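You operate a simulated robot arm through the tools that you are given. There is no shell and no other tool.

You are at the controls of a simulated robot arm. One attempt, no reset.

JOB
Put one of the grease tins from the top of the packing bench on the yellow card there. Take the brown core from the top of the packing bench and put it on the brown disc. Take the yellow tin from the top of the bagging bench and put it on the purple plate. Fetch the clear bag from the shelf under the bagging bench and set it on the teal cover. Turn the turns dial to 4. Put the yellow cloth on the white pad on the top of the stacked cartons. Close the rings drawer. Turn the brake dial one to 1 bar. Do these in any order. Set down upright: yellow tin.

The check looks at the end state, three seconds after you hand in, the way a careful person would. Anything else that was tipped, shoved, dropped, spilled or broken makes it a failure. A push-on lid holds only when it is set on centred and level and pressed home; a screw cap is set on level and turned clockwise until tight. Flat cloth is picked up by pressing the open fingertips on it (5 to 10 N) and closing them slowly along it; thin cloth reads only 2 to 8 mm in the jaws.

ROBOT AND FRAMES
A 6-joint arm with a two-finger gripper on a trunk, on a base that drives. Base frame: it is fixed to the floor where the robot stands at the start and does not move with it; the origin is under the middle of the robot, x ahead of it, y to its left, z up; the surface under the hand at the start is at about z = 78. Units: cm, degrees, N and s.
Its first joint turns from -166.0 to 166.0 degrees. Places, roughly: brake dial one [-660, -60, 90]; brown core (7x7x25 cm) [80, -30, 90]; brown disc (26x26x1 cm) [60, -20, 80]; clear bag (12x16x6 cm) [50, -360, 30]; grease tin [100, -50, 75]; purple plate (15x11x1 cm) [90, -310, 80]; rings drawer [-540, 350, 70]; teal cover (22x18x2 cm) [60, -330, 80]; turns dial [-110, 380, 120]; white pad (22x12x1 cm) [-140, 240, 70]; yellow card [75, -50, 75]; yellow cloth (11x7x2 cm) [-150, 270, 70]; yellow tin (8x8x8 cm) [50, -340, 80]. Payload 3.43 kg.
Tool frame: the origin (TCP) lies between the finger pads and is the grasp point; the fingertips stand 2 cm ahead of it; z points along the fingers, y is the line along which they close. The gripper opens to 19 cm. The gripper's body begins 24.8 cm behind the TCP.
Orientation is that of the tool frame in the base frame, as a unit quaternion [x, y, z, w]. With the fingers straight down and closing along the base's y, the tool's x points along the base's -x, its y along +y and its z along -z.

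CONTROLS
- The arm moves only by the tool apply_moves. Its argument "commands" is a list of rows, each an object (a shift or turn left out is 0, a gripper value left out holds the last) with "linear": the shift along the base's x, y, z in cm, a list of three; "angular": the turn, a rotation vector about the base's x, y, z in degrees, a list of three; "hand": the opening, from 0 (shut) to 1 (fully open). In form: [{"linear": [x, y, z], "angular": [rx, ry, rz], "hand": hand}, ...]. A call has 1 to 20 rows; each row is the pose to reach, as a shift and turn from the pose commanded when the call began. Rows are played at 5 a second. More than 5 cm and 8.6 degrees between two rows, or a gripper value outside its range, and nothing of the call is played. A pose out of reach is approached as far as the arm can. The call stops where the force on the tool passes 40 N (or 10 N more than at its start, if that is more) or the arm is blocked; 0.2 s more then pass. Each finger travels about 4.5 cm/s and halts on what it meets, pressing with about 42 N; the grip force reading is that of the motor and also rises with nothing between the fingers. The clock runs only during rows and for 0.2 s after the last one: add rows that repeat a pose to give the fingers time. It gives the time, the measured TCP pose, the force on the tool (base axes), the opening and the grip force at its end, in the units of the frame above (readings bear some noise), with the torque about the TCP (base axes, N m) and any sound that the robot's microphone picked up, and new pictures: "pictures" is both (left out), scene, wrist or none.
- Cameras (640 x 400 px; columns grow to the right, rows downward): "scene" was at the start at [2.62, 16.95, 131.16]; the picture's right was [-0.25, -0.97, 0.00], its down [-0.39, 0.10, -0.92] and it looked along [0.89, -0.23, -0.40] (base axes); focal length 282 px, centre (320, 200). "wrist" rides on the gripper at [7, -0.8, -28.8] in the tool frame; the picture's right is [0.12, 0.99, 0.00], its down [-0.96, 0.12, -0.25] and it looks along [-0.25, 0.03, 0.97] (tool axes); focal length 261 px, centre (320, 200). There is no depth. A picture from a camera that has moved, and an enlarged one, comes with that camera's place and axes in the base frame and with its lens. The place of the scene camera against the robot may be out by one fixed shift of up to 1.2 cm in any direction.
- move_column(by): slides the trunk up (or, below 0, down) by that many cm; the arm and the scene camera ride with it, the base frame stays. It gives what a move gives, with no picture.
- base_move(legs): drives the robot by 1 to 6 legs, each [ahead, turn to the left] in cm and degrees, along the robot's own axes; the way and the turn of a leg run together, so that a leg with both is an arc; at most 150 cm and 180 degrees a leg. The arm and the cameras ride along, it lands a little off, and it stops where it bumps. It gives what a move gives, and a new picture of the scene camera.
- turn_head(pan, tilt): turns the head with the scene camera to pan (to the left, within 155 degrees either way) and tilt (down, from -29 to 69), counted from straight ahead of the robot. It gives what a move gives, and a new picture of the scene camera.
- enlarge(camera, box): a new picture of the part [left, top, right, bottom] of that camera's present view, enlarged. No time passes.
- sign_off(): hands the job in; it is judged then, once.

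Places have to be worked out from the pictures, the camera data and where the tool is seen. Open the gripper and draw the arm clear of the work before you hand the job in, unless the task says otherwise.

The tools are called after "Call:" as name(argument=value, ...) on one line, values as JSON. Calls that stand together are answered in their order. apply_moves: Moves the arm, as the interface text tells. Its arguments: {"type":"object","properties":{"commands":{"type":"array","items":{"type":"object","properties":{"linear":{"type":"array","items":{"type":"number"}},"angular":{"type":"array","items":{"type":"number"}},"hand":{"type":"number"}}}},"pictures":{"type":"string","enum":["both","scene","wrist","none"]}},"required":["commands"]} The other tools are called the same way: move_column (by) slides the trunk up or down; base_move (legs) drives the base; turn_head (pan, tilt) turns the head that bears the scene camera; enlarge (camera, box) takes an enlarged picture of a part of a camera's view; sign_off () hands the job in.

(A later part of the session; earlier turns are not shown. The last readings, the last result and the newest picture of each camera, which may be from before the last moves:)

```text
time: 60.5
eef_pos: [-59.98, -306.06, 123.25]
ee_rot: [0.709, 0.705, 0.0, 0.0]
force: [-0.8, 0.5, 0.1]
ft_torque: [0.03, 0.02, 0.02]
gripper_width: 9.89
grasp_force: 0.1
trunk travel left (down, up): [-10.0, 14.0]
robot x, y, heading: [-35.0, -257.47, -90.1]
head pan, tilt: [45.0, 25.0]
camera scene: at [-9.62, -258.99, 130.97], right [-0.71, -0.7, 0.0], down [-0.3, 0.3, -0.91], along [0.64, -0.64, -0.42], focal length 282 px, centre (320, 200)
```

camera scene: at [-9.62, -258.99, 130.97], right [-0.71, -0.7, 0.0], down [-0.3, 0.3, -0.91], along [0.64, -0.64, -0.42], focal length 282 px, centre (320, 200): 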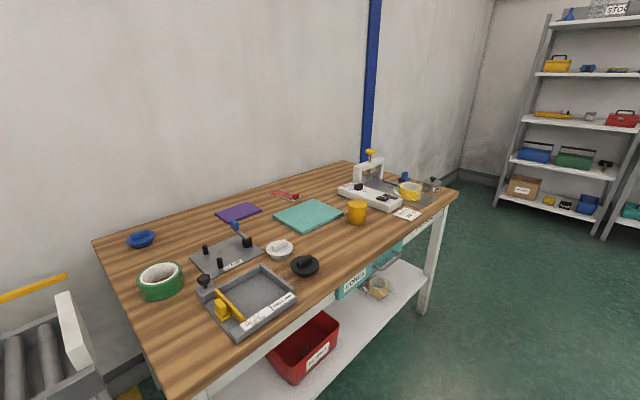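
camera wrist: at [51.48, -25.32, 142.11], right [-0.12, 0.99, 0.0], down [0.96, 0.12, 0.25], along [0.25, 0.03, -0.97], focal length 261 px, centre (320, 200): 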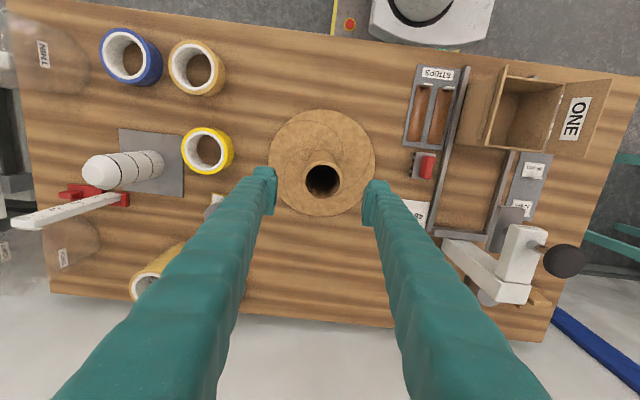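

I can see the bagging bench: purple plate, teal cover, yellow tin, and something bag-like on the shelf. I zoom in for details.

Call:
enlarge(camera="scene", box=[180, 160, 460, 340])

Call:
enlarge(camera="scene", box=[260, 230, 460, 390])

```text
2.22 times, centred on (320, 250) of scene
camera zoom: at [-9.62, -258.99, 130.97], right [-0.71, -0.7, 0.0], down [-0.3, 0.3, -0.91], along [0.64, -0.64, -0.42], focal length 627 px, centre (320, 89)
```

zoom: 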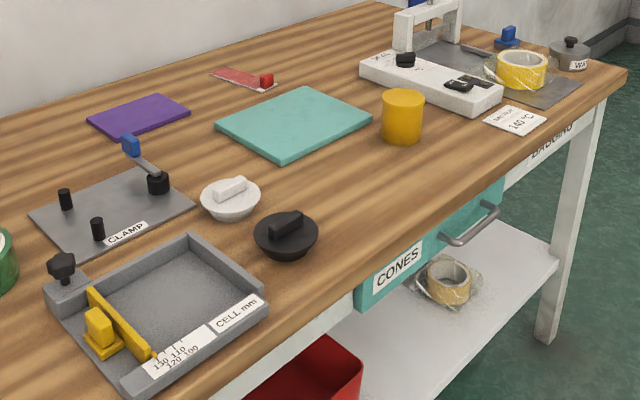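

```text
2.50 times, centred on (360, 310) of scene
camera zoom: at [-9.62, -258.99, 130.97], right [-0.71, -0.7, 0.0], down [-0.3, 0.3, -0.91], along [0.64, -0.64, -0.42], focal length 705 px, centre (220, -75)
```

zoom: 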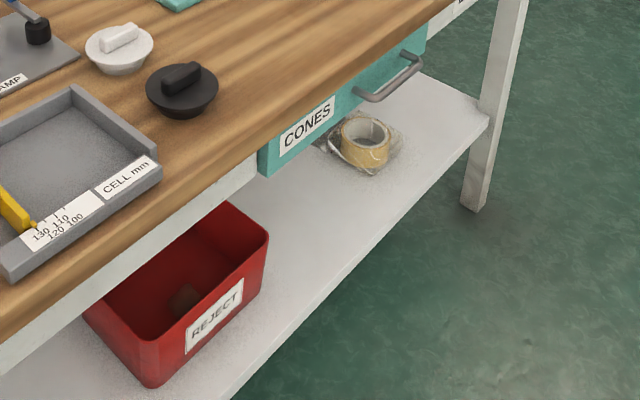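

Positions judged: yellow tin about (47.6, -336), teal cover (61, -323), purple plate (84, -307), bag on shelf (48, -359), bench front edge x≈29.5. I drive on to y≈-326, turn to face the bench and approach it with a small gap.

Call:
base_move(legs=[[68, 0], [0, 90], [25, 0]])

Call:
turn_head(pan=-5, tilt=35)

```text
time: 69.7
eef_pos: [35.9, -354.6, 123.26]
ee_rot: [0.027, 1.0, 0.0, 0.0]
force: [-0.3, -0.5, 0.1]
ft_torque: [-0.04, -0.02, 0.03]
gripper_width: 9.9
grasp_force: 0.1
trunk travel left (down, up): [-10.0, 14.0]
robot x, y, heading: [-11.49, -327.83, -3.1]
head pan, tilt: [45.0, 25.0]
camera scene: at [-9.71, -302.18, 130.96], right [0.67, -0.74, 0.0], down [-0.31, -0.28, -0.91], along [0.67, 0.61, -0.42], focal length 282 px, centre (320, 200)
```

scene: 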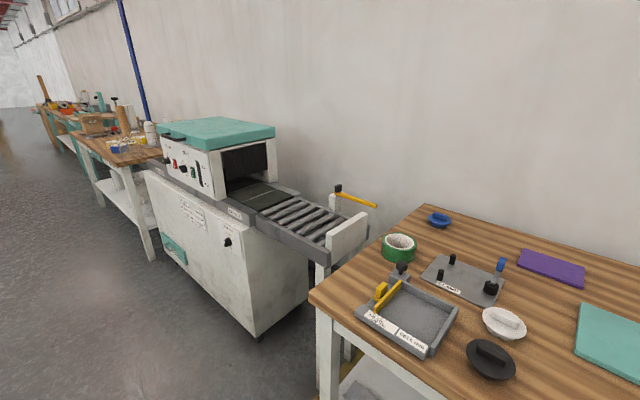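

```text
time: 70.9
eef_pos: [35.83, -354.47, 123.27]
ee_rot: [0.027, 1.0, -0.001, -0.001]
force: [-0.7, 0.9, 0.9]
ft_torque: [0.02, -0.01, 0.02]
gripper_width: 9.9
grasp_force: 0.1
trunk travel left (down, up): [-10.0, 14.0]
robot x, y, heading: [-11.06, -327.96, -3.3]
head pan, tilt: [-5.0, 35.0]
camera scene: at [-7.82, -309.57, 129.39], right [-0.14, -0.99, 0.0], down [-0.57, 0.08, -0.82], along [0.81, -0.11, -0.57], focal length 282 px, centre (320, 200)
```

scene: 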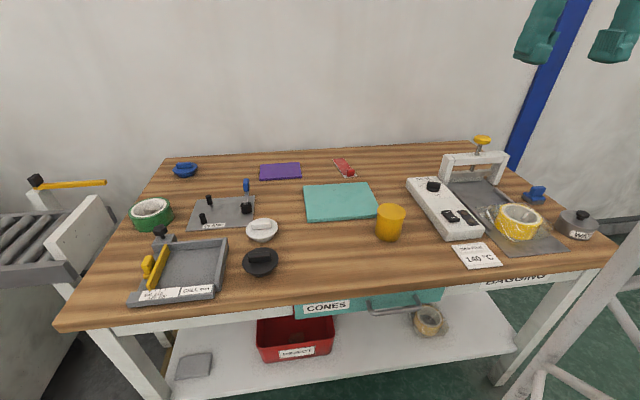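

Good view. I square up to the bench and move 7 cm closer so the plate is in reach.

Call:
base_move(legs=[[0, 3.2], [7, 0]])

```text
time: 72.4
eef_pos: [44.45, -351.7, 123.24]
ee_rot: [-0.002, 1.0, -0.001, 0.001]
force: [0.2, -0.4, 0.8]
ft_torque: [-0.07, -0.02, 0.05]
gripper_width: 9.88
grasp_force: 0.1
trunk travel left (down, up): [-10.0, 14.0]
robot x, y, heading: [-4.14, -327.93, 0.3]
head pan, tilt: [-5.0, 35.0]
camera scene: at [-1.82, -309.35, 129.39], right [-0.08, -1.0, 0.0], down [-0.57, 0.05, -0.82], along [0.82, -0.07, -0.57], focal length 282 px, centre (320, 200)
```

scene: 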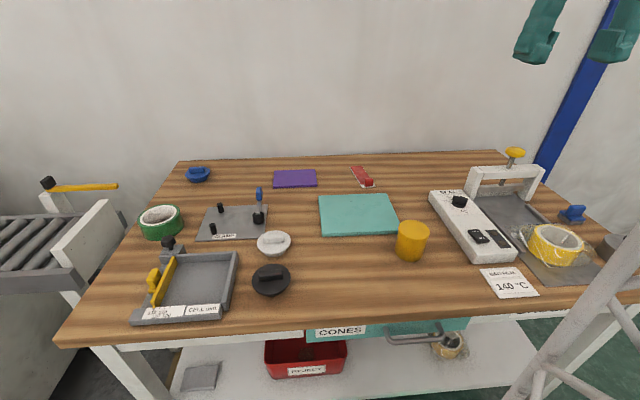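

Refined: tin (47.4, -336.6), plate (83.3, -307.6), teal cover (60.2, -325.3). I bring the hand above the yellow tin and look with the wrist camera.

Call:
apply_moves(commands=[{"linear": [1, 4, -2], "hand": 0.58}, {"linear": [2, 8, -5], "hand": 0.58}, {"linear": [3, 12, -8], "hand": 0.58}, {"linear": [3, 15.2, -11], "hand": 0.58}, {"linear": [3, 15.2, -14], "hand": 0.58}, {"linear": [3, 15.2, -14], "hand": 0.58}])

```text
refused: row 2 steps farther than a row can; nothing moved
```

Slightly too large a step; I repeat with smaller ones.

Call:
apply_moves(commands=[{"linear": [1, 4, -2], "hand": 0.58}, {"linear": [2, 8, -4], "hand": 0.58}, {"linear": [3, 12, -6], "hand": 0.58}, {"linear": [3, 15.2, -9], "hand": 0.58}, {"linear": [3, 15.2, -13], "hand": 0.58}, {"linear": [3, 15.2, -13], "hand": 0.58}])

```text
time: 73.8
eef_pos: [47.43, -336.65, 109.95]
ee_rot: [-0.002, 1.0, 0.0, 0.001]
force: [-0.5, 0.5, 0.7]
ft_torque: [-0.01, -0.03, 0.01]
gripper_width: 11.0
grasp_force: 0.0
trunk travel left (down, up): [-10.0, 14.0]
robot x, y, heading: [-4.49, -327.91, 0.4]
head pan, tilt: [-5.0, 35.0]
camera scene: at [-1.81, -309.35, 129.39], right [-0.08, -1.0, 0.0], down [-0.57, 0.05, -0.82], along [0.82, -0.07, -0.57], focal length 282 px, centre (320, 200)
camera wrist: at [40.31, -337.51, 138.94], right [-0.12, 0.99, 0.0], down [0.96, 0.12, 0.25], along [0.25, 0.03, -0.97], focal length 261 px, centre (320, 200)
```

scene: 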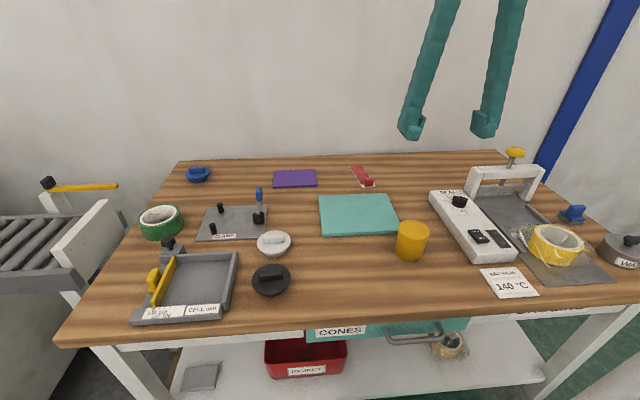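
wrist: 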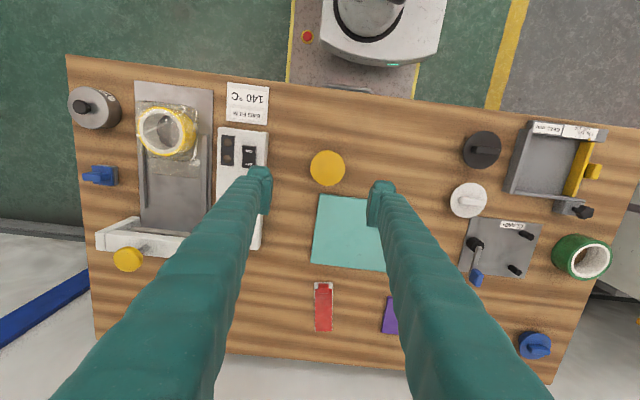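

The wrist camera puts the tin about 1.1 cm further in +y, at (47.1, -335.5). I correct and descend to TCP z ≈ 82.

Call:
apply_moves(commands=[{"linear": [-0.2, 1.1, -4]}, {"linear": [-0.2, 1.1, -8.5]}, {"linear": [-0.2, 1.1, -13]}, {"linear": [-0.2, 1.1, -17.5]}, {"linear": [-0.2, 1.1, -22]}, {"linear": [-0.2, 1.1, -25]}, {"linear": [-0.2, 1.1, -27]}, {"linear": [-0.2, 1.1, -28]}, {"linear": [-0.2, 1.1, -28]}])

```text
time: 75.8
eef_pos: [47.31, -335.49, 82.23]
ee_rot: [-0.002, 1.0, 0.001, -0.001]
force: [-0.3, -0.8, -0.4]
ft_torque: [0.02, -0.04, 0.05]
gripper_width: 11.03
grasp_force: 0.2
trunk travel left (down, up): [-10.0, 14.0]
robot x, y, heading: [-3.8, -327.82, 0.1]
head pan, tilt: [-5.0, 35.0]
camera scene: at [-1.81, -309.35, 129.39], right [-0.08, -1.0, 0.0], down [-0.57, 0.05, -0.82], along [0.82, -0.07, -0.57], focal length 282 px, centre (320, 200)
camera wrist: at [40.3, -336.27, 111.1], right [-0.12, 0.99, 0.0], down [0.96, 0.12, 0.25], along [0.25, 0.03, -0.97], focal length 261 px, centre (320, 200)
```

scene: 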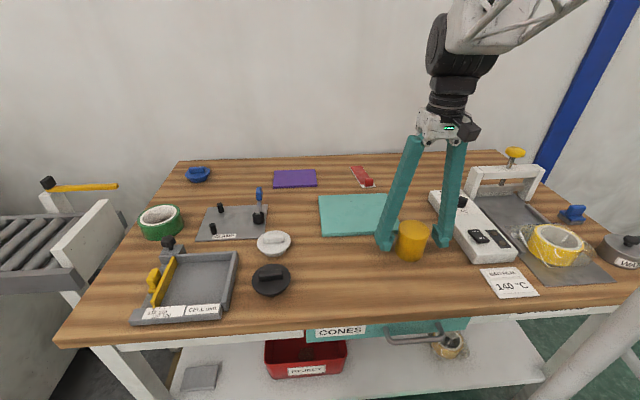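
wrist: 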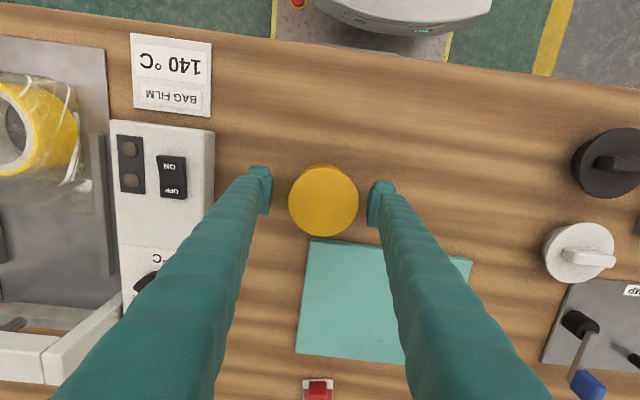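

The tin is centred. I close on it and lift 15 cm.

Call:
apply_moves(commands=[{"linear": [0, 0, -0.2], "hand": 0.48}, {"linear": [0, 0, -0.2], "hand": 0.38}, {"linear": [0, 0, -0.2], "hand": 0.28}, {"linear": [0, 0, -0.2], "hand": 0.28}, {"linear": [0, 0, -0.2], "hand": 0.28}, {"linear": [0, 0, 2]}, {"linear": [0, 0, 6]}, {"linear": [0, 0, 10]}, {"linear": [0, 0, 14.8]}, {"linear": [0, 0, 14.8]}])

```text
time: 78.0
eef_pos: [47.38, -335.62, 97.0]
ee_rot: [-0.002, 1.0, 0.001, -0.001]
force: [-0.9, -0.3, -2.5]
ft_torque: [0.02, -0.02, 0.02]
gripper_width: 6.78
grasp_force: 41.9
trunk travel left (down, up): [-10.0, 14.0]
robot x, y, heading: [-4.29, -327.9, -0.0]
head pan, tilt: [-5.0, 35.0]
camera scene: at [-1.81, -309.35, 129.39], right [-0.08, -1.0, 0.0], down [-0.57, 0.05, -0.82], along [0.82, -0.07, -0.57], focal length 282 px, centre (320, 200)
camera wrist: at [40.28, -336.56, 125.86], right [-0.12, 0.99, 0.0], down [0.96, 0.12, 0.25], along [0.24, 0.03, -0.97], focal length 261 px, centre (320, 200)
```

scene: 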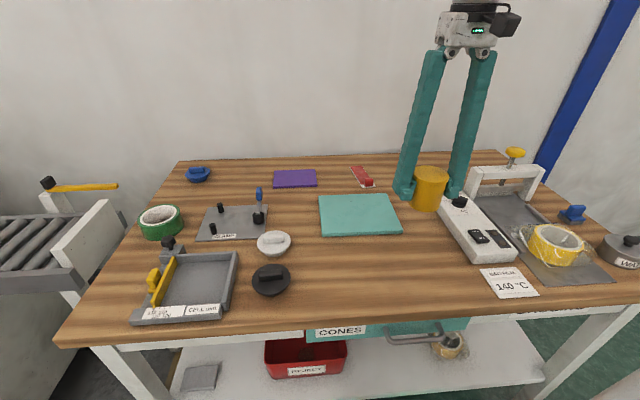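
wrist: 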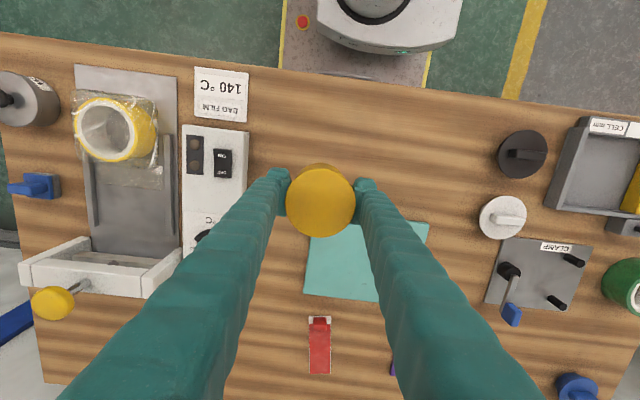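

The tin is held and lifted. I carry it diagonally to above the purple plate.

Call:
apply_moves(commands=[{"linear": [3.5, 2.8, 0]}, {"linear": [7, 5.6, 0]}, {"linear": [10.5, 8.4, 0]}, {"linear": [14, 11.2, 0]}, {"linear": [17.5, 14, 0]}, {"linear": [21, 16.8, 0]}, {"linear": [24.5, 19.6, 0]}, {"linear": [28, 22.4, 0]}, {"linear": [31.5, 25.2, 0]}, {"linear": [35, 28, 0]}, {"linear": [36, 28, 0]}, {"linear": [36, 28, 0]}])

```text
time: 80.6
eef_pos: [83.43, -307.42, 97.0]
ee_rot: [-0.003, 1.0, 0.0, -0.001]
force: [-0.7, 0.0, -1.7]
ft_torque: [0.01, 0.01, 0.0]
gripper_width: 6.76
grasp_force: 42.0
trunk travel left (down, up): [-10.0, 14.0]
robot x, y, heading: [-4.52, -328.1, 0.3]
head pan, tilt: [-5.0, 35.0]
camera scene: at [-1.79, -309.33, 129.38], right [-0.08, -1.0, 0.0], down [-0.57, 0.05, -0.82], along [0.82, -0.07, -0.57], focal length 282 px, centre (320, 200)
camera wrist: at [76.35, -308.3, 125.89], right [-0.12, 0.99, 0.0], down [0.96, 0.12, 0.25], along [0.24, 0.03, -0.97], focal length 261 px, centre (320, 200)
```

scene: 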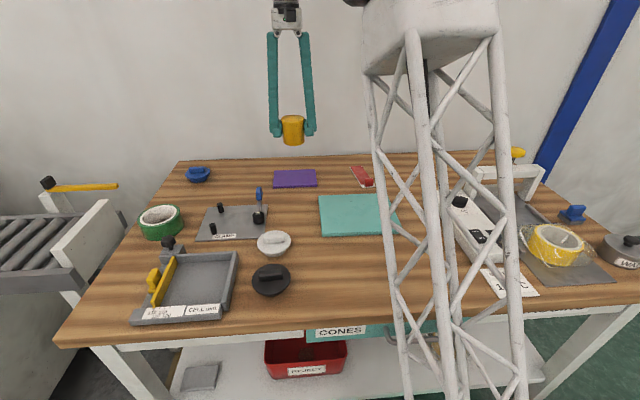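
wrist: 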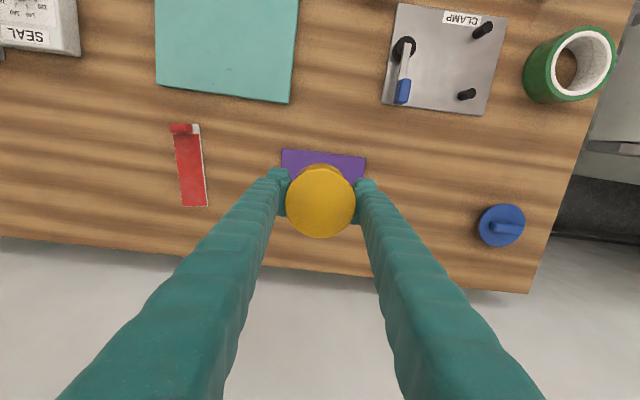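

The tin is over the plate; I compare estimates of the plate centre (83.5 to 85 in x). I go down 8 cm and shift 1 cm in x for a closer look before setting down.

Call:
apply_moves(commands=[{"linear": [0.5, 0.2, -4]}, {"linear": [1, 0.4, -8]}, {"linear": [1, 0.4, -10]}, {"linear": [1, 0.4, -10]}])

Call:
enlarge(camera="scene", box=[230, 120, 350, 200])

Call:
enlarge(camera="wrist", box=[220, 110, 420, 260])

```text
time: 81.6
eef_pos: [84.29, -307.1, 87.04]
ee_rot: [-0.002, 1.0, 0.0, 0.0]
force: [-0.2, 0.2, -2.9]
ft_torque: [-0.05, -0.03, 0.0]
gripper_width: 6.8
grasp_force: 42.3
trunk travel left (down, up): [-10.0, 14.0]
robot x, y, heading: [-3.92, -327.96, 0.4]
head pan, tilt: [-5.0, 35.0]
camera scene: at [-1.79, -309.33, 129.39], right [-0.08, -1.0, 0.0], down [-0.57, 0.05, -0.82], along [0.82, -0.07, -0.57], focal length 282 px, centre (320, 200)
camera wrist: at [77.25, -308.05, 115.97], right [-0.12, 0.99, 0.0], down [0.96, 0.12, 0.25], along [0.24, 0.03, -0.97], focal length 261 px, centre (320, 200)
```

scene: 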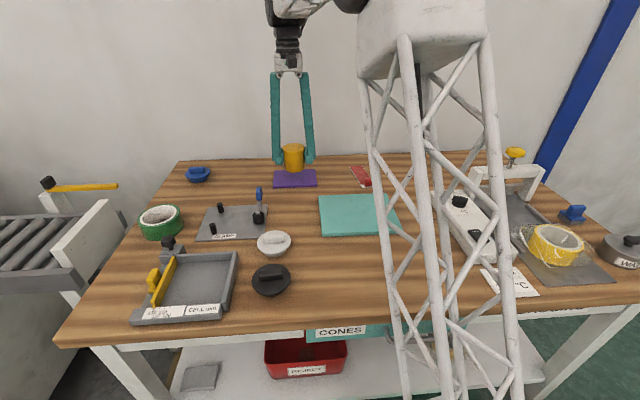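
wrist: 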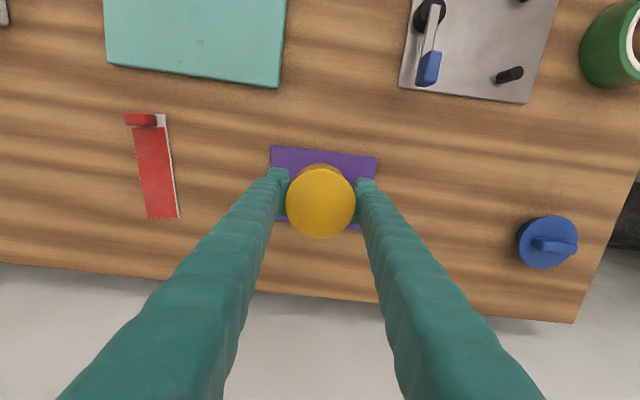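

```text
5.00 times, centred on (290, 160) of scene
camera zoom: at [-1.79, -309.33, 129.39], right [-0.08, -1.0, 0.0], down [-0.57, 0.05, -0.82], along [0.82, -0.07, -0.57], focal length 1410 px, centre (470, 400)
```

zoom: 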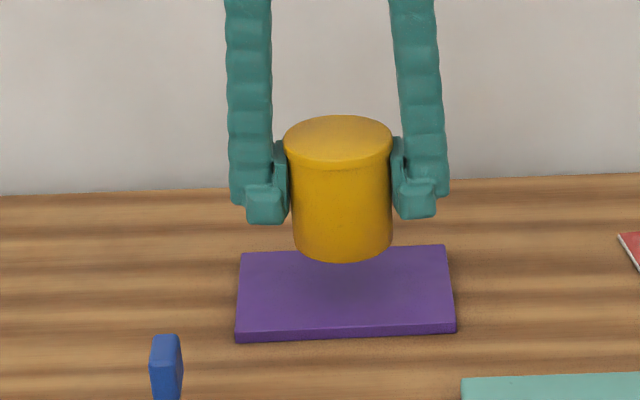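

```text
2.67 times, centred on (320, 185) of wrist
camera zoom: at [77.25, -308.05, 115.97], right [-0.12, 0.99, 0.0], down [0.96, 0.12, 0.25], along [0.24, 0.03, -0.97], focal length 695 px, centre (320, 240)
```

zoom: 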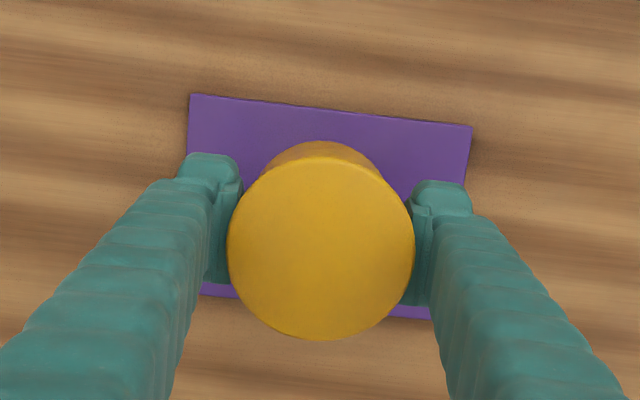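

Now the plate centre is clear at about (84.8, -306.9), the tin nearly centred on it. I shift 0.4/0.2 cm and lower gently to contact.

Call:
apply_moves(commands=[{"linear": [0.4, 0.2, -2]}, {"linear": [0.4, 0.2, -3]}, {"linear": [0.4, 0.2, -3.6]}, {"linear": [0.4, 0.2, -3.8]}, {"linear": [0.4, 0.2, -3.8]}], pictures="none")

```text
time: 82.8
eef_pos: [84.64, -306.93, 83.24]
ee_rot: [-0.002, 1.0, 0.0, 0.0]
force: [-0.8, -0.3, -2.4]
ft_torque: [-0.02, 0.02, -0.02]
gripper_width: 6.79
grasp_force: 42.2
trunk travel left (down, up): [-10.0, 14.0]
robot x, y, heading: [-4.12, -327.95, 0.2]
head pan, tilt: [-5.0, 35.0]
```

No contact yet (still carrying its weight); I lower a few more millimetres.

Call:
apply_moves(commands=[{"linear": [0, 0, -0.15]}, {"linear": [0, 0, -0.3]}, {"linear": [0, 0, -0.3]}], pictures="none")

```text
time: 83.6
eef_pos: [84.64, -306.83, 82.97]
ee_rot: [-0.002, 1.0, 0.0, 0.0]
force: [0.2, -0.4, 4.8]
ft_torque: [-0.03, 0.09, -0.06]
gripper_width: 6.81
grasp_force: 42.4
trunk travel left (down, up): [-10.0, 14.0]
robot x, y, heading: [-3.94, -327.59, 0.5]
head pan, tilt: [-5.0, 35.0]
```

The tin rests on the plate (about 7 N contact). I open the fingers and rise.

Call:
apply_moves(commands=[{"linear": [0, 0, 0], "hand": 0.4}, {"linear": [0, 0, 0], "hand": 0.48}, {"linear": [0, 0, 0], "hand": 0.54}, {"linear": [0, 0, 0], "hand": 0.54}, {"linear": [0, 0, 4]}, {"linear": [0, 0, 8.5]}, {"linear": [0, 0, 13]}, {"linear": [0, 0, 18]}, {"linear": [0, 0, 23]}, {"linear": [0, 0, 28]}, {"linear": [0, 0, 33]}, {"linear": [0, 0, 33]}])

```text
time: 86.2
eef_pos: [84.42, -307.02, 115.43]
ee_rot: [-0.002, 1.0, 0.002, 0.003]
force: [-0.5, 0.2, -0.2]
ft_torque: [0.03, -0.05, -0.02]
gripper_width: 10.27
grasp_force: 0.1
out of reach, approached as far as the arm can: row 11, 12
trunk travel left (down, up): [-10.0, 14.0]
robot x, y, heading: [-4.22, -327.94, 0.4]
head pan, tilt: [-5.0, 35.0]
camera scene: at [-1.81, -309.34, 129.38], right [-0.08, -1.0, 0.0], down [-0.57, 0.05, -0.82], along [0.82, -0.07, -0.57], focal length 282 px, centre (320, 200)
camera wrist: at [77.15, -307.99, 144.27], right [-0.12, 0.99, 0.0], down [0.96, 0.12, 0.25], along [0.25, 0.03, -0.97], focal length 261 px, centre (320, 200)
```

scene: 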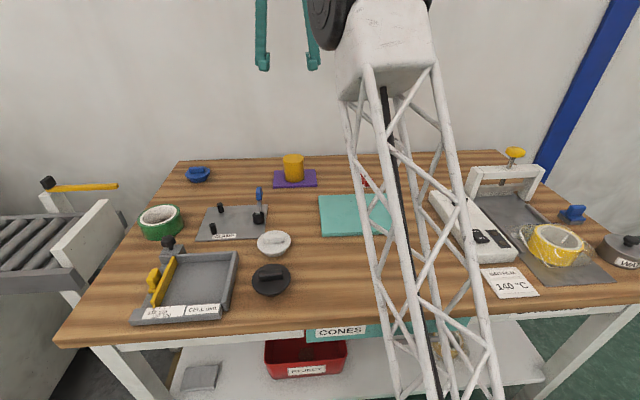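
wrist: 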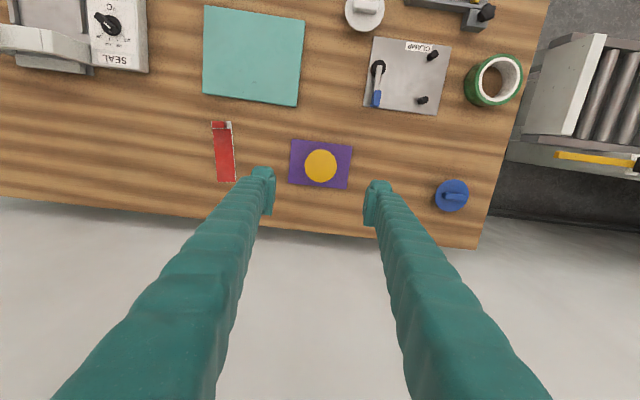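

The yellow tin stands upright on the plate. Now I retract the arm to the safe carrying place (robot frame about 48 ahead, 24 right) before backing off to reach the shelf.

Call:
apply_moves(commands=[{"linear": [-3, -3, 2]}, {"linear": [-6, -6.5, 4]}, {"linear": [-9.5, -10, 4]}, {"linear": [-13, -13.5, 4]}, {"linear": [-16.5, -17, 4]}, {"linear": [-20, -20.5, 4]}, {"linear": [-23.5, -24, 4]}, {"linear": [-27, -27.5, 4]}, {"linear": [-30.5, -31, 4]}, {"linear": [-34, -34.5, 4]}, {"linear": [-37, -38, 4]}, {"linear": [-39, -41.5, 4]}, {"linear": [-40, -44, 4]}, {"linear": [-40, -44, 4]}], pictures="none")

Call:
base_move(legs=[[-42, 0]])

Call:
move_column(by=-10)

Call:
turn_head(pan=-18, tilt=40)

```text
refused: row 2 steps farther than a row can; nothing moved
```

```text
time: 88.8
eef_pos: [42.49, -307.86, 115.43]
ee_rot: [0.003, 1.0, 0.0, 0.002]
force: [-0.4, 0.4, -0.3]
ft_torque: [-0.01, 0.0, 0.02]
gripper_width: 10.24
grasp_force: 0.1
trunk travel left (down, up): [-10.0, 14.0]
robot x, y, heading: [-46.73, -328.07, -0.0]
head pan, tilt: [-5.0, 35.0]
camera scene: at [-43.77, -309.37, 129.39], right [-0.09, -1.0, 0.0], down [-0.57, 0.05, -0.82], along [0.82, -0.07, -0.57], focal length 282 px, centre (320, 200)
```

scene: 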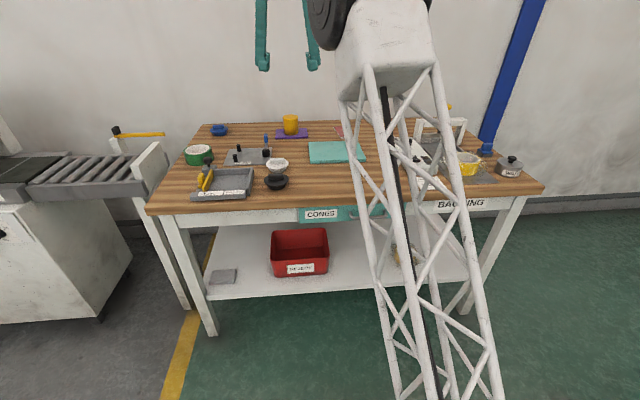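

```text
time: 90.1
eef_pos: [42.43, -307.79, 105.41]
ee_rot: [0.002, 1.0, 0.001, 0.002]
force: [0.0, -0.2, 0.1]
ft_torque: [-0.01, -0.04, 0.0]
gripper_width: 10.26
grasp_force: 0.1
trunk travel left (down, up): [0.0, 24.0]
robot x, y, heading: [-46.52, -327.91, -0.2]
head pan, tilt: [-5.0, 35.0]
```

```text
time: 90.8
eef_pos: [42.46, -307.86, 105.3]
ee_rot: [0.003, 1.0, 0.001, 0.002]
force: [0.4, -0.8, 0.4]
ft_torque: [-0.02, -0.02, -0.01]
gripper_width: 10.26
grasp_force: 0.0
trunk travel left (down, up): [0.0, 24.0]
robot x, y, heading: [-46.31, -328.25, -0.2]
head pan, tilt: [-18.0, 40.0]
camera scene: at [-44.46, -311.23, 118.63], right [-0.31, -0.95, 0.0], down [-0.61, 0.2, -0.77], along [0.73, -0.24, -0.64], focal length 282 px, centre (320, 200)
```

scene: 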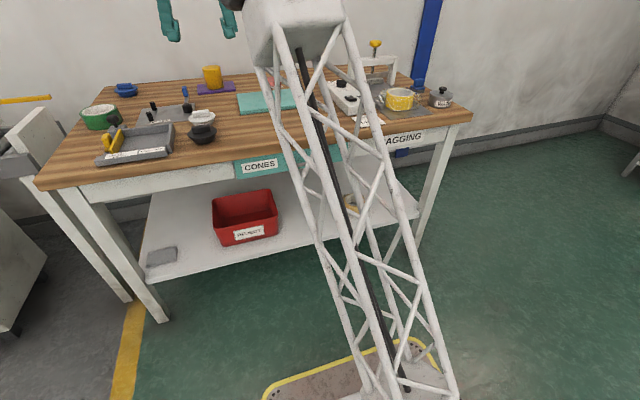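

The robot is backed off and lowered. I back up another 45 cm so the arm can be pitched forward in free space, then I'll insert the hand under the bench by driving forward.

Call:
base_move(legs=[[-45, 0]])

```text
time: 93.5
eef_pos: [-2.6, -308.07, 105.33]
ee_rot: [0.005, 1.0, 0.002, 0.002]
force: [-1.2, 0.1, -0.7]
ft_torque: [0.0, 0.02, -0.02]
gripper_width: 10.27
grasp_force: 0.1
trunk travel left (down, up): [0.0, 24.0]
robot x, y, heading: [-91.39, -327.8, -0.6]
head pan, tilt: [-18.0, 40.0]
camera scene: at [-89.37, -310.96, 118.63], right [-0.32, -0.95, 0.0], down [-0.61, 0.2, -0.77], along [0.73, -0.24, -0.64], focal length 282 px, centre (320, 200)
```

scene: 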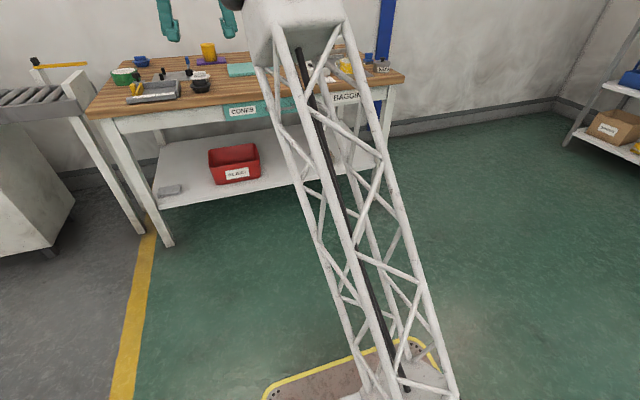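

Now I pitch the tool from straight down toward forward (55° about -y) while moving it sideways to y≈-358 in free space in front of the bench.

Call:
apply_moves(commands=[{"linear": [-0.5, -4.5, 0], "angular": [0, -5, 0], "hand": 0.6}, {"linear": [-1, -9, 0], "angular": [0, -10, 0], "hand": 0.7}, {"linear": [-1.5, -13.5, 0], "angular": [0, -15, 0], "hand": 0.8}, {"linear": [-2, -18, 0], "angular": [0, -20, 0], "hand": 0.9}, {"linear": [-2.5, -22.5, 0], "angular": [0, -25, 0], "hand": 0.9}, {"linear": [-3, -27, 0], "angular": [0, -30, 0]}, {"linear": [-3.5, -31.5, 0], "angular": [0, -35, 0]}, {"linear": [-4, -36, 0], "angular": [0, -40, 0]}, {"linear": [-4.5, -40.5, 0], "angular": [0, -45, 0]}, {"linear": [-5, -45, 0], "angular": [0, -50, 0]}, {"linear": [-5, -49, 0], "angular": [0, -55, 0]}, {"linear": [-5, -50.5, 0], "angular": [0, -55, 0]}, {"linear": [-5, -50.5, 0], "angular": [0, -55, 0]}])

```text
time: 96.3
eef_pos: [-7.56, -358.5, 105.45]
ee_rot: [0.004, 0.886, 0.003, 0.463]
force: [-0.3, 0.1, 0.8]
ft_torque: [0.03, -0.03, 0.0]
gripper_width: 17.11
grasp_force: 0.1
trunk travel left (down, up): [0.0, 24.0]
robot x, y, heading: [-90.81, -327.54, -0.4]
head pan, tilt: [-18.0, 40.0]
camera scene: at [-89.39, -310.98, 118.63], right [-0.32, -0.95, 0.0], down [-0.61, 0.2, -0.77], along [0.73, -0.24, -0.64], focal length 282 px, centre (320, 200)
camera wrist: at [-35.28, -359.32, 116.12], right [-0.06, 0.99, -0.09], down [0.34, 0.1, 0.93], along [0.94, 0.03, -0.35], focal length 261 px, centre (320, 200)
```

scene: 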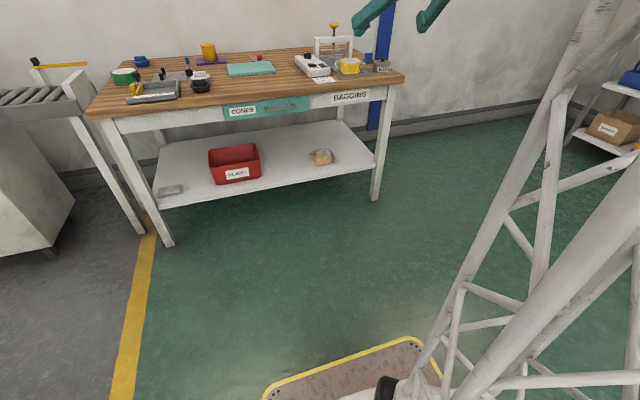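
wrist: 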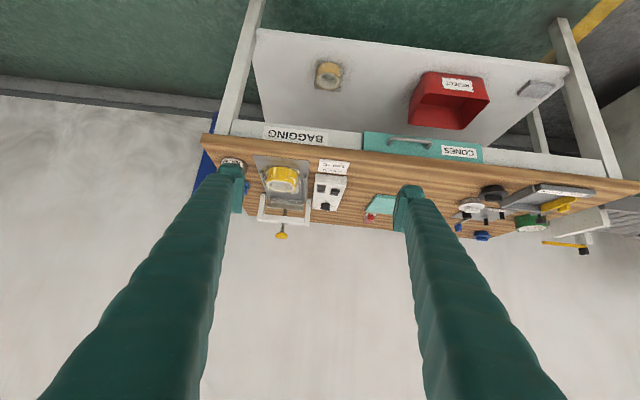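

The bag is visible in both cameras at about (49, -358). I zoom in on it to see its size and orientation.

Call:
enlarge(camera="scene", box=[270, 120, 390, 200])

Call:
enlarge(camera="wrist", box=[240, 20, 420, 150])

```text
5.00 times, centred on (330, 160) of scene
camera zoom: at [-89.39, -310.98, 118.63], right [-0.32, -0.95, 0.0], down [-0.61, 0.2, -0.77], along [0.73, -0.24, -0.64], focal length 1410 px, centre (270, 400)
```

zoom: 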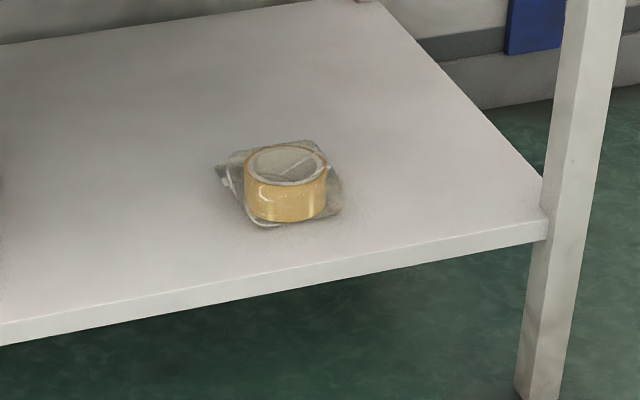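

```text
3.08 times, centred on (330, 85) of wrist
camera zoom: at [-35.28, -359.32, 116.12], right [-0.06, 0.99, -0.09], down [0.34, 0.1, 0.93], along [0.94, 0.03, -0.35], focal length 802 px, centre (289, 554)
```

zoom: 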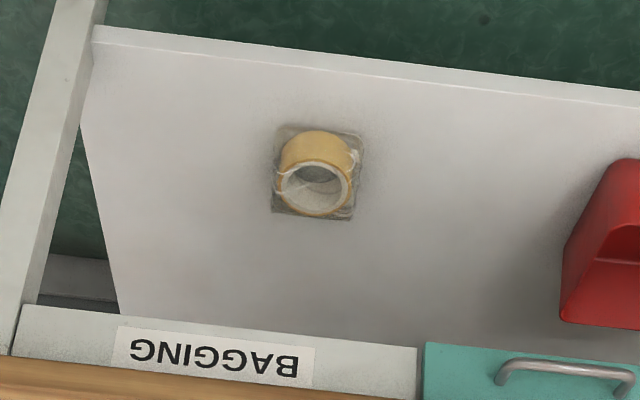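

Bag centre about (48.7, -357.7), 12 cm wide along y, shelf top at z≈30. With the fingers pitched, I lower the hand in free space to z≈46.

Call:
apply_moves(commands=[{"linear": [0, 0, -4.6]}, {"linear": [0, 0, -9.2]}, {"linear": [0, 0, -13.8]}, {"linear": [0, 0, -18.4]}, {"linear": [0, 0, -23]}, {"linear": [0, 0, -27.6]}, {"linear": [0, 0, -32.2]}, {"linear": [0, 0, -36.8]}, {"linear": [0, 0.3, -41.4]}, {"linear": [0, 0.8, -46]}, {"linear": [0, 0.8, -50.6]}, {"linear": [0, 0.8, -55.2]}, {"linear": [0, 0.8, -59]}, {"linear": [0, 0.8, -59]}])

```text
time: 99.3
eef_pos: [-7.5, -357.6, 46.43]
ee_rot: [0.005, 0.886, 0.006, 0.463]
force: [0.1, -0.3, 0.2]
ft_torque: [0.0, 0.02, 0.0]
gripper_width: 17.09
grasp_force: 0.1
trunk travel left (down, up): [0.0, 24.0]
robot x, y, heading: [-91.27, -327.53, -0.7]
head pan, tilt: [-18.0, 40.0]
camera scene: at [-89.38, -310.99, 118.63], right [-0.32, -0.95, 0.0], down [-0.61, 0.2, -0.77], along [0.73, -0.24, -0.64], focal length 282 px, centre (320, 200)
camera wrist: at [-35.1, -358.7, 57.23], right [-0.07, 0.99, -0.08], down [0.35, 0.1, 0.93], along [0.94, 0.03, -0.35], focal length 261 px, centre (320, 200)
```

scene: 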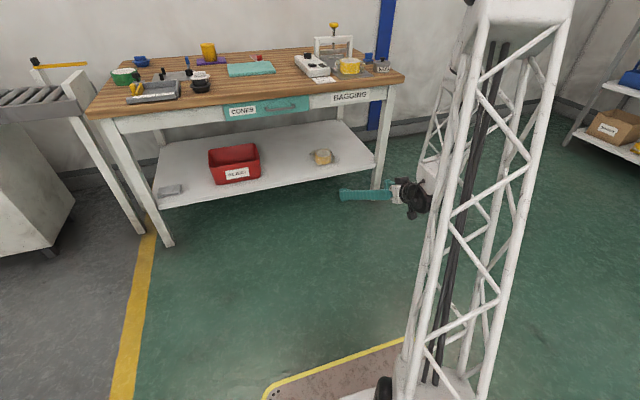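
wrist: 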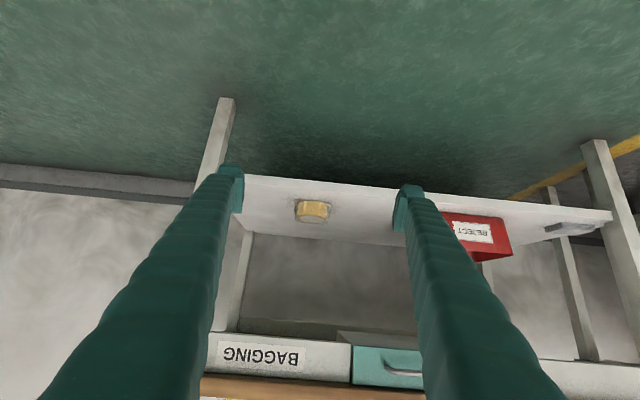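

The hand is posed well: fingers point forward below bench-top height and above the bag. I drive forward 44 cm, inserting the fingers between shelf and bench top.

Call:
base_move(legs=[[44, 0]])

Call:
apply_moves(commands=[{"linear": [0, 0, 0]}], pictures="wrist")

```text
time: 102.0
eef_pos: [36.85, -358.08, 46.59]
ee_rot: [0.005, 0.887, 0.006, 0.462]
force: [0.0, 0.2, -0.6]
ft_torque: [0.04, 0.01, -0.01]
gripper_width: 17.1
grasp_force: 0.1
trunk travel left (down, up): [0.0, 24.0]
robot x, y, heading: [-47.36, -327.96, -0.7]
head pan, tilt: [-18.0, 40.0]
camera scene: at [-45.19, -311.35, 118.64], right [-0.32, -0.95, 0.0], down [-0.61, 0.2, -0.77], along [0.73, -0.24, -0.64], focal length 282 px, centre (320, 200)
```

scene: 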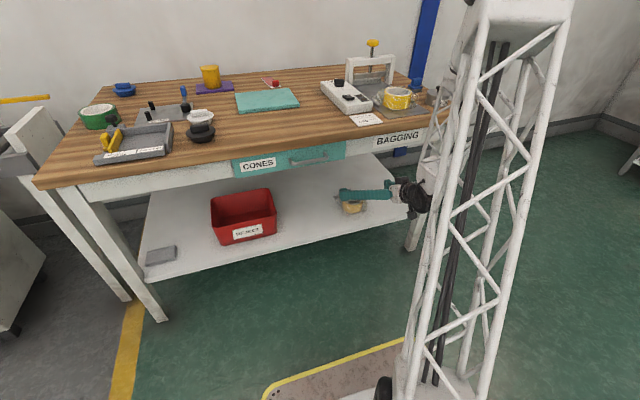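

```text
time: 102.4
eef_pos: [36.81, -358.05, 46.49]
ee_rot: [0.004, 0.887, 0.006, 0.463]
force: [0.3, 0.1, 0.2]
ft_torque: [-0.04, -0.01, 0.05]
gripper_width: 17.12
grasp_force: 0.0
trunk travel left (down, up): [0.0, 24.0]
robot x, y, heading: [-46.87, -328.0, -0.5]
head pan, tilt: [-18.0, 40.0]
camera wrist: at [9.13, -359.01, 57.26], right [-0.07, 0.99, -0.08], down [0.35, 0.1, 0.93], along [0.94, 0.03, -0.35], focal length 261 px, centre (320, 200)
```

wrist: 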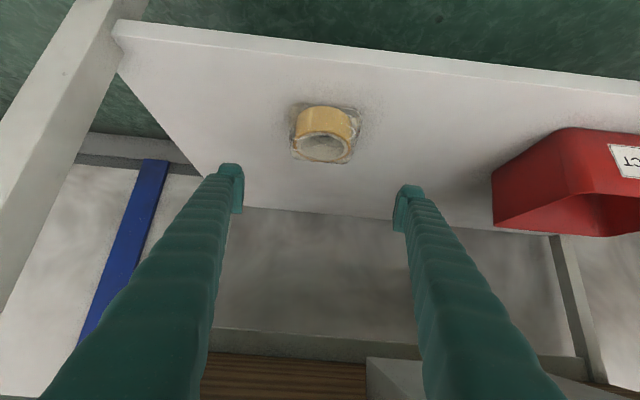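

The bag lies between the two fingers' lines, at about (47.7, -357.9). I advance 10.7 cm and lower to z≈35.5, straddling it.

Call:
apply_moves(commands=[{"linear": [3, 0, -3]}, {"linear": [6, 0.1, -6]}, {"linear": [9, 0.1, -9]}, {"linear": [10.7, 0.1, -11]}, {"linear": [10.7, 0.1, -11]}])

```text
time: 103.6
eef_pos: [48.15, -358.48, 36.27]
ee_rot: [0.006, 0.888, 0.016, 0.459]
force: [0.6, -0.4, 0.8]
ft_torque: [-0.05, 0.0, -0.01]
gripper_width: 17.09
grasp_force: 0.0
out of reach, approached as far as the arm can: row 2, 3, 4, 5
trunk travel left (down, up): [0.0, 24.0]
robot x, y, heading: [-47.17, -327.66, -0.6]
head pan, tilt: [-18.0, 40.0]
camera scene: at [-45.19, -311.35, 118.64], right [-0.32, -0.95, 0.0], down [-0.61, 0.2, -0.77], along [0.73, -0.24, -0.64], focal length 282 px, centre (320, 200)
camera wrist: at [20.59, -359.86, 47.23], right [-0.07, 1.0, -0.06], down [0.36, 0.09, 0.93], along [0.93, 0.04, -0.36], focal length 261 px, centre (320, 200)
```

scene: 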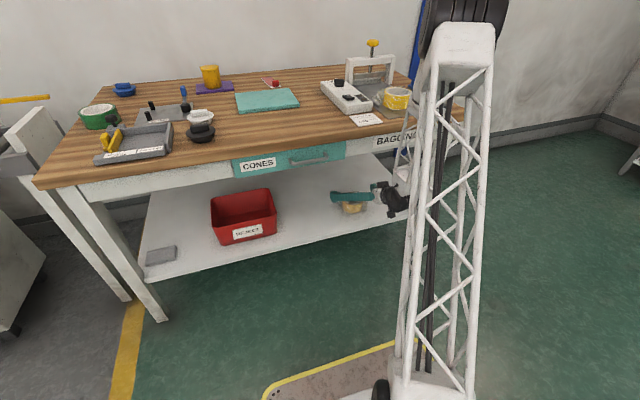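
wrist: 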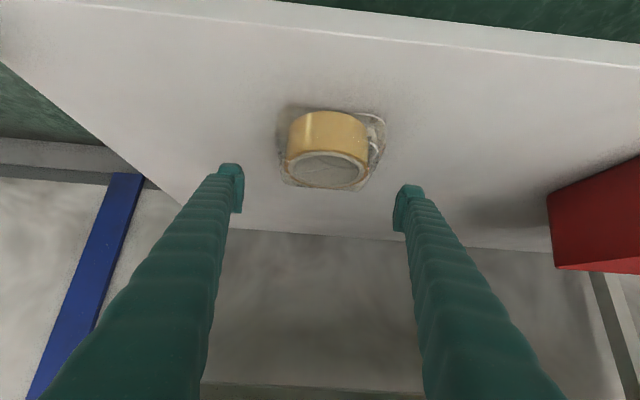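

The arm is at its reach limit. I draw the hand back 8 cm (still above shelf height), then drive the base 8 cm closer.

Call:
apply_moves(commands=[{"linear": [-4, 0, 1]}, {"linear": [-8, 0, 2]}, {"linear": [-8, 0, 2]}], pictures="none")

Call:
base_move(legs=[[9, 0]])

Call:
apply_moves(commands=[{"linear": [0, 0, 0]}], pictures="wrist")

```text
time: 104.4
eef_pos: [41.08, -359.2, 39.69]
ee_rot: [0.007, 0.89, 0.021, 0.456]
force: [-0.4, 0.4, 0.2]
ft_torque: [-0.04, 0.0, 0.04]
gripper_width: 17.1
grasp_force: 0.2
out of reach, approached as far as the arm can: row 1, 2, 3
trunk travel left (down, up): [0.0, 24.0]
robot x, y, heading: [-46.92, -328.09, -0.4]
head pan, tilt: [-18.0, 40.0]
```

```text
time: 105.5
eef_pos: [50.11, -359.13, 39.63]
ee_rot: [0.006, 0.89, 0.021, 0.456]
force: [-1.1, 0.3, 0.4]
ft_torque: [-0.02, -0.02, -0.01]
gripper_width: 17.09
grasp_force: 0.3
trunk travel left (down, up): [0.0, 24.0]
robot x, y, heading: [-38.09, -327.74, -0.5]
head pan, tilt: [-18.0, 40.0]
camera scene: at [-36.18, -311.41, 118.64], right [-0.32, -0.95, 0.0], down [-0.61, 0.2, -0.77], along [0.73, -0.24, -0.64], focal length 282 px, centre (320, 200)
```

scene: 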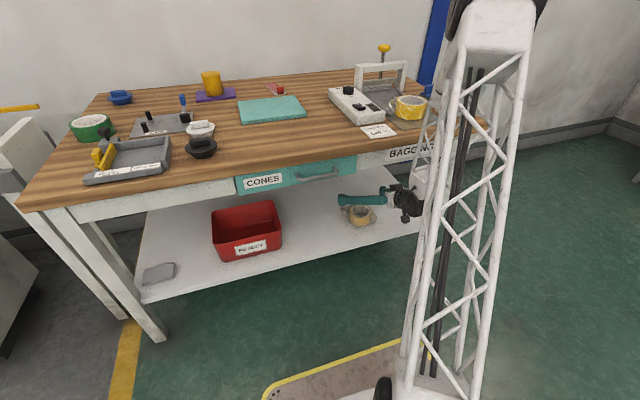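

```text
time: 105.9
eef_pos: [50.18, -359.12, 39.69]
ee_rot: [0.007, 0.89, 0.021, 0.456]
force: [-0.4, -0.5, -0.1]
ft_torque: [-0.02, -0.01, -0.03]
gripper_width: 17.1
grasp_force: 0.1
trunk travel left (down, up): [0.0, 24.0]
robot x, y, heading: [-37.7, -328.07, -0.6]
head pan, tilt: [-18.0, 40.0]
camera wrist: at [22.68, -360.72, 50.82], right [-0.08, 1.0, -0.05], down [0.36, 0.08, 0.93], along [0.93, 0.05, -0.37], focal length 261 px, centre (320, 200)
```

wrist: 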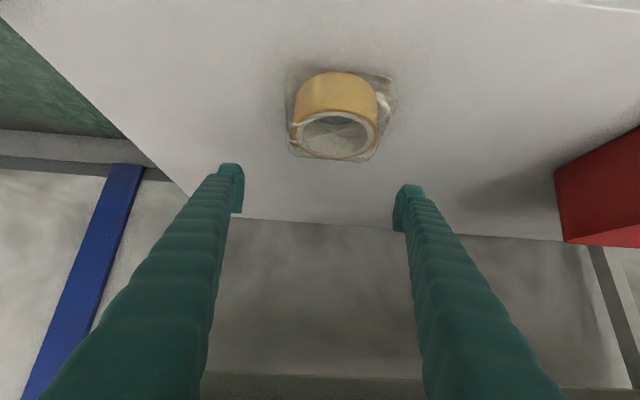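

The limit seems to come from the arm being too folded (wrist bend), so I should stand farther away instead. I raise the hand 7 cm, back the base off 30 cm, and then extend the arm more.

Call:
apply_moves(commands=[{"linear": [0, 0, 3.5]}, {"linear": [0, 0, 7]}, {"linear": [0, 0, 7]}], pictures="none")

Call:
base_move(legs=[[-32, 0]])

Call:
apply_moves(commands=[{"linear": [0, 0, 0]}], pictures="wrist")

```text
time: 106.7
eef_pos: [50.18, -359.19, 46.65]
ee_rot: [0.007, 0.89, 0.02, 0.456]
force: [0.2, 0.9, -0.2]
ft_torque: [0.02, -0.02, -0.01]
gripper_width: 17.09
grasp_force: 0.1
trunk travel left (down, up): [0.0, 24.0]
robot x, y, heading: [-38.09, -328.18, -0.4]
head pan, tilt: [-18.0, 40.0]
```

```text
time: 108.9
eef_pos: [18.03, -359.38, 46.71]
ee_rot: [0.008, 0.89, 0.02, 0.456]
force: [-0.5, -0.4, -0.4]
ft_torque: [0.02, -0.04, -0.04]
gripper_width: 17.09
grasp_force: 0.0
trunk travel left (down, up): [0.0, 24.0]
robot x, y, heading: [-70.4, -327.89, -0.6]
head pan, tilt: [-18.0, 40.0]
camera scene: at [-68.23, -311.15, 118.64], right [-0.32, -0.95, 0.0], down [-0.61, 0.21, -0.77], along [0.73, -0.24, -0.64], focal length 282 px, centre (320, 200)
```

scene: 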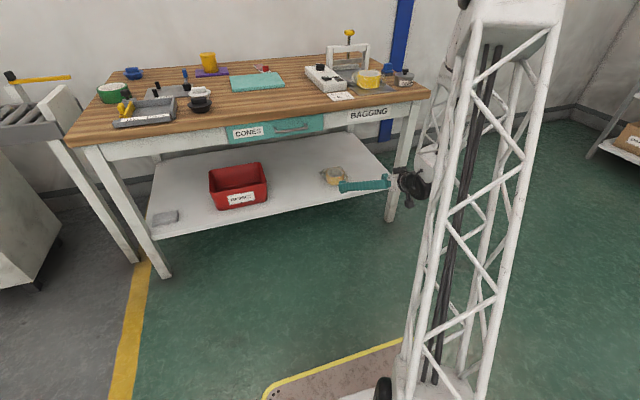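

```text
time: 109.3
eef_pos: [18.09, -359.22, 46.65]
ee_rot: [0.009, 0.89, 0.019, 0.456]
force: [0.1, 0.9, 0.1]
ft_torque: [0.01, 0.02, -0.03]
gripper_width: 17.11
grasp_force: 0.1
trunk travel left (down, up): [0.0, 24.0]
robot x, y, heading: [-70.3, -328.13, -0.8]
head pan, tilt: [-18.0, 40.0]
camera wrist: at [-9.52, -360.73, 57.79], right [-0.07, 1.0, -0.05], down [0.36, 0.08, 0.93], along [0.93, 0.05, -0.37], focal length 261 px, centre (320, 200)
```

wrist: 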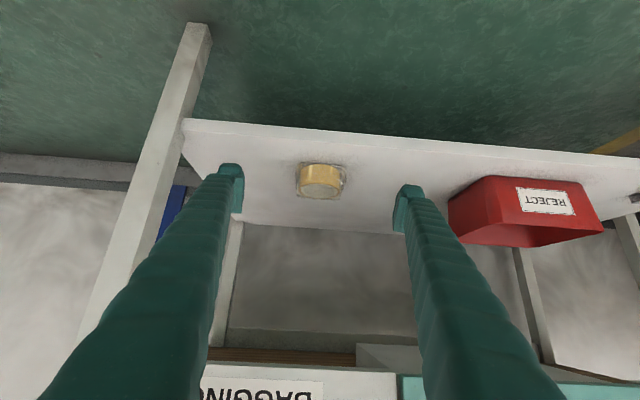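

I correct the small roll slip (-2.4° about x) and extend the arm forward about 29 cm at the same height, now with the robot farther back.

Call:
apply_moves(commands=[{"linear": [4.8, 0.3, 0], "angular": [-1.2, 0, 0]}, {"linear": [9.6, 0.6, 0], "angular": [-2.4, 0, 0]}, {"linear": [14.4, 0.9, 0], "angular": [-2.4, 0, 0]}, {"linear": [19.2, 1.2, 0], "angular": [-2.4, 0, 0]}, {"linear": [24, 1.4, 0], "angular": [-2.4, 0, 0]}, {"linear": [28.5, 1.4, 0], "angular": [-2.4, 0, 0]}, {"linear": [28.5, 1.4, 0], "angular": [-2.4, 0, 0]}])

```text
time: 110.9
eef_pos: [46.7, -357.82, 46.62]
ee_rot: [-0.001, 0.89, 0.001, 0.455]
force: [-0.5, 0.6, 0.1]
ft_torque: [0.01, 0.0, 0.0]
gripper_width: 17.12
grasp_force: 0.1
trunk travel left (down, up): [0.0, 24.0]
robot x, y, heading: [-70.21, -327.98, -0.4]
head pan, tilt: [-18.0, 40.0]
camera scene: at [-68.23, -311.15, 118.63], right [-0.32, -0.95, 0.0], down [-0.61, 0.2, -0.77], along [0.73, -0.24, -0.64], focal length 282 px, centre (320, 200)
camera wrist: at [19.21, -358.81, 57.86], right [-0.07, 0.99, -0.1], down [0.36, 0.12, 0.93], along [0.93, 0.03, -0.37], focal length 261 px, centre (320, 200)
```

scene: 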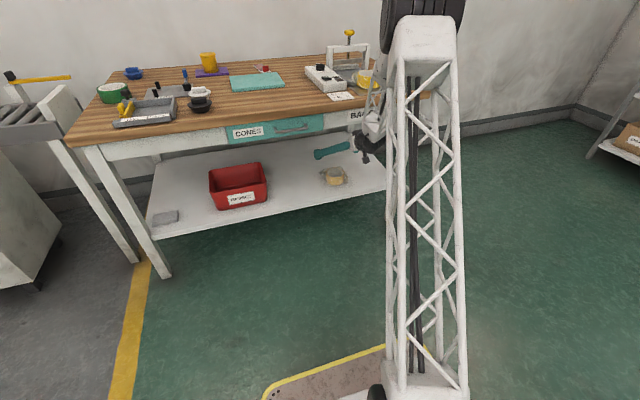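
wrist: 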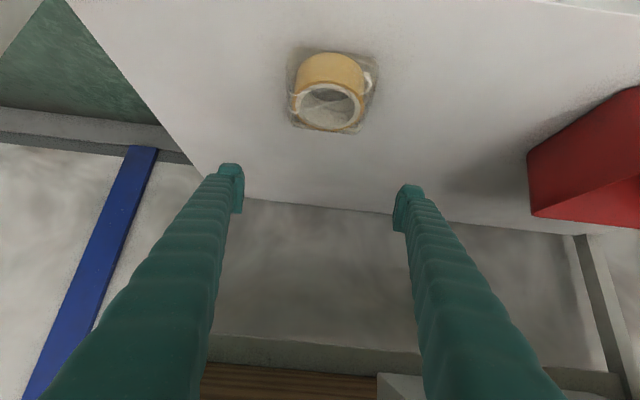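

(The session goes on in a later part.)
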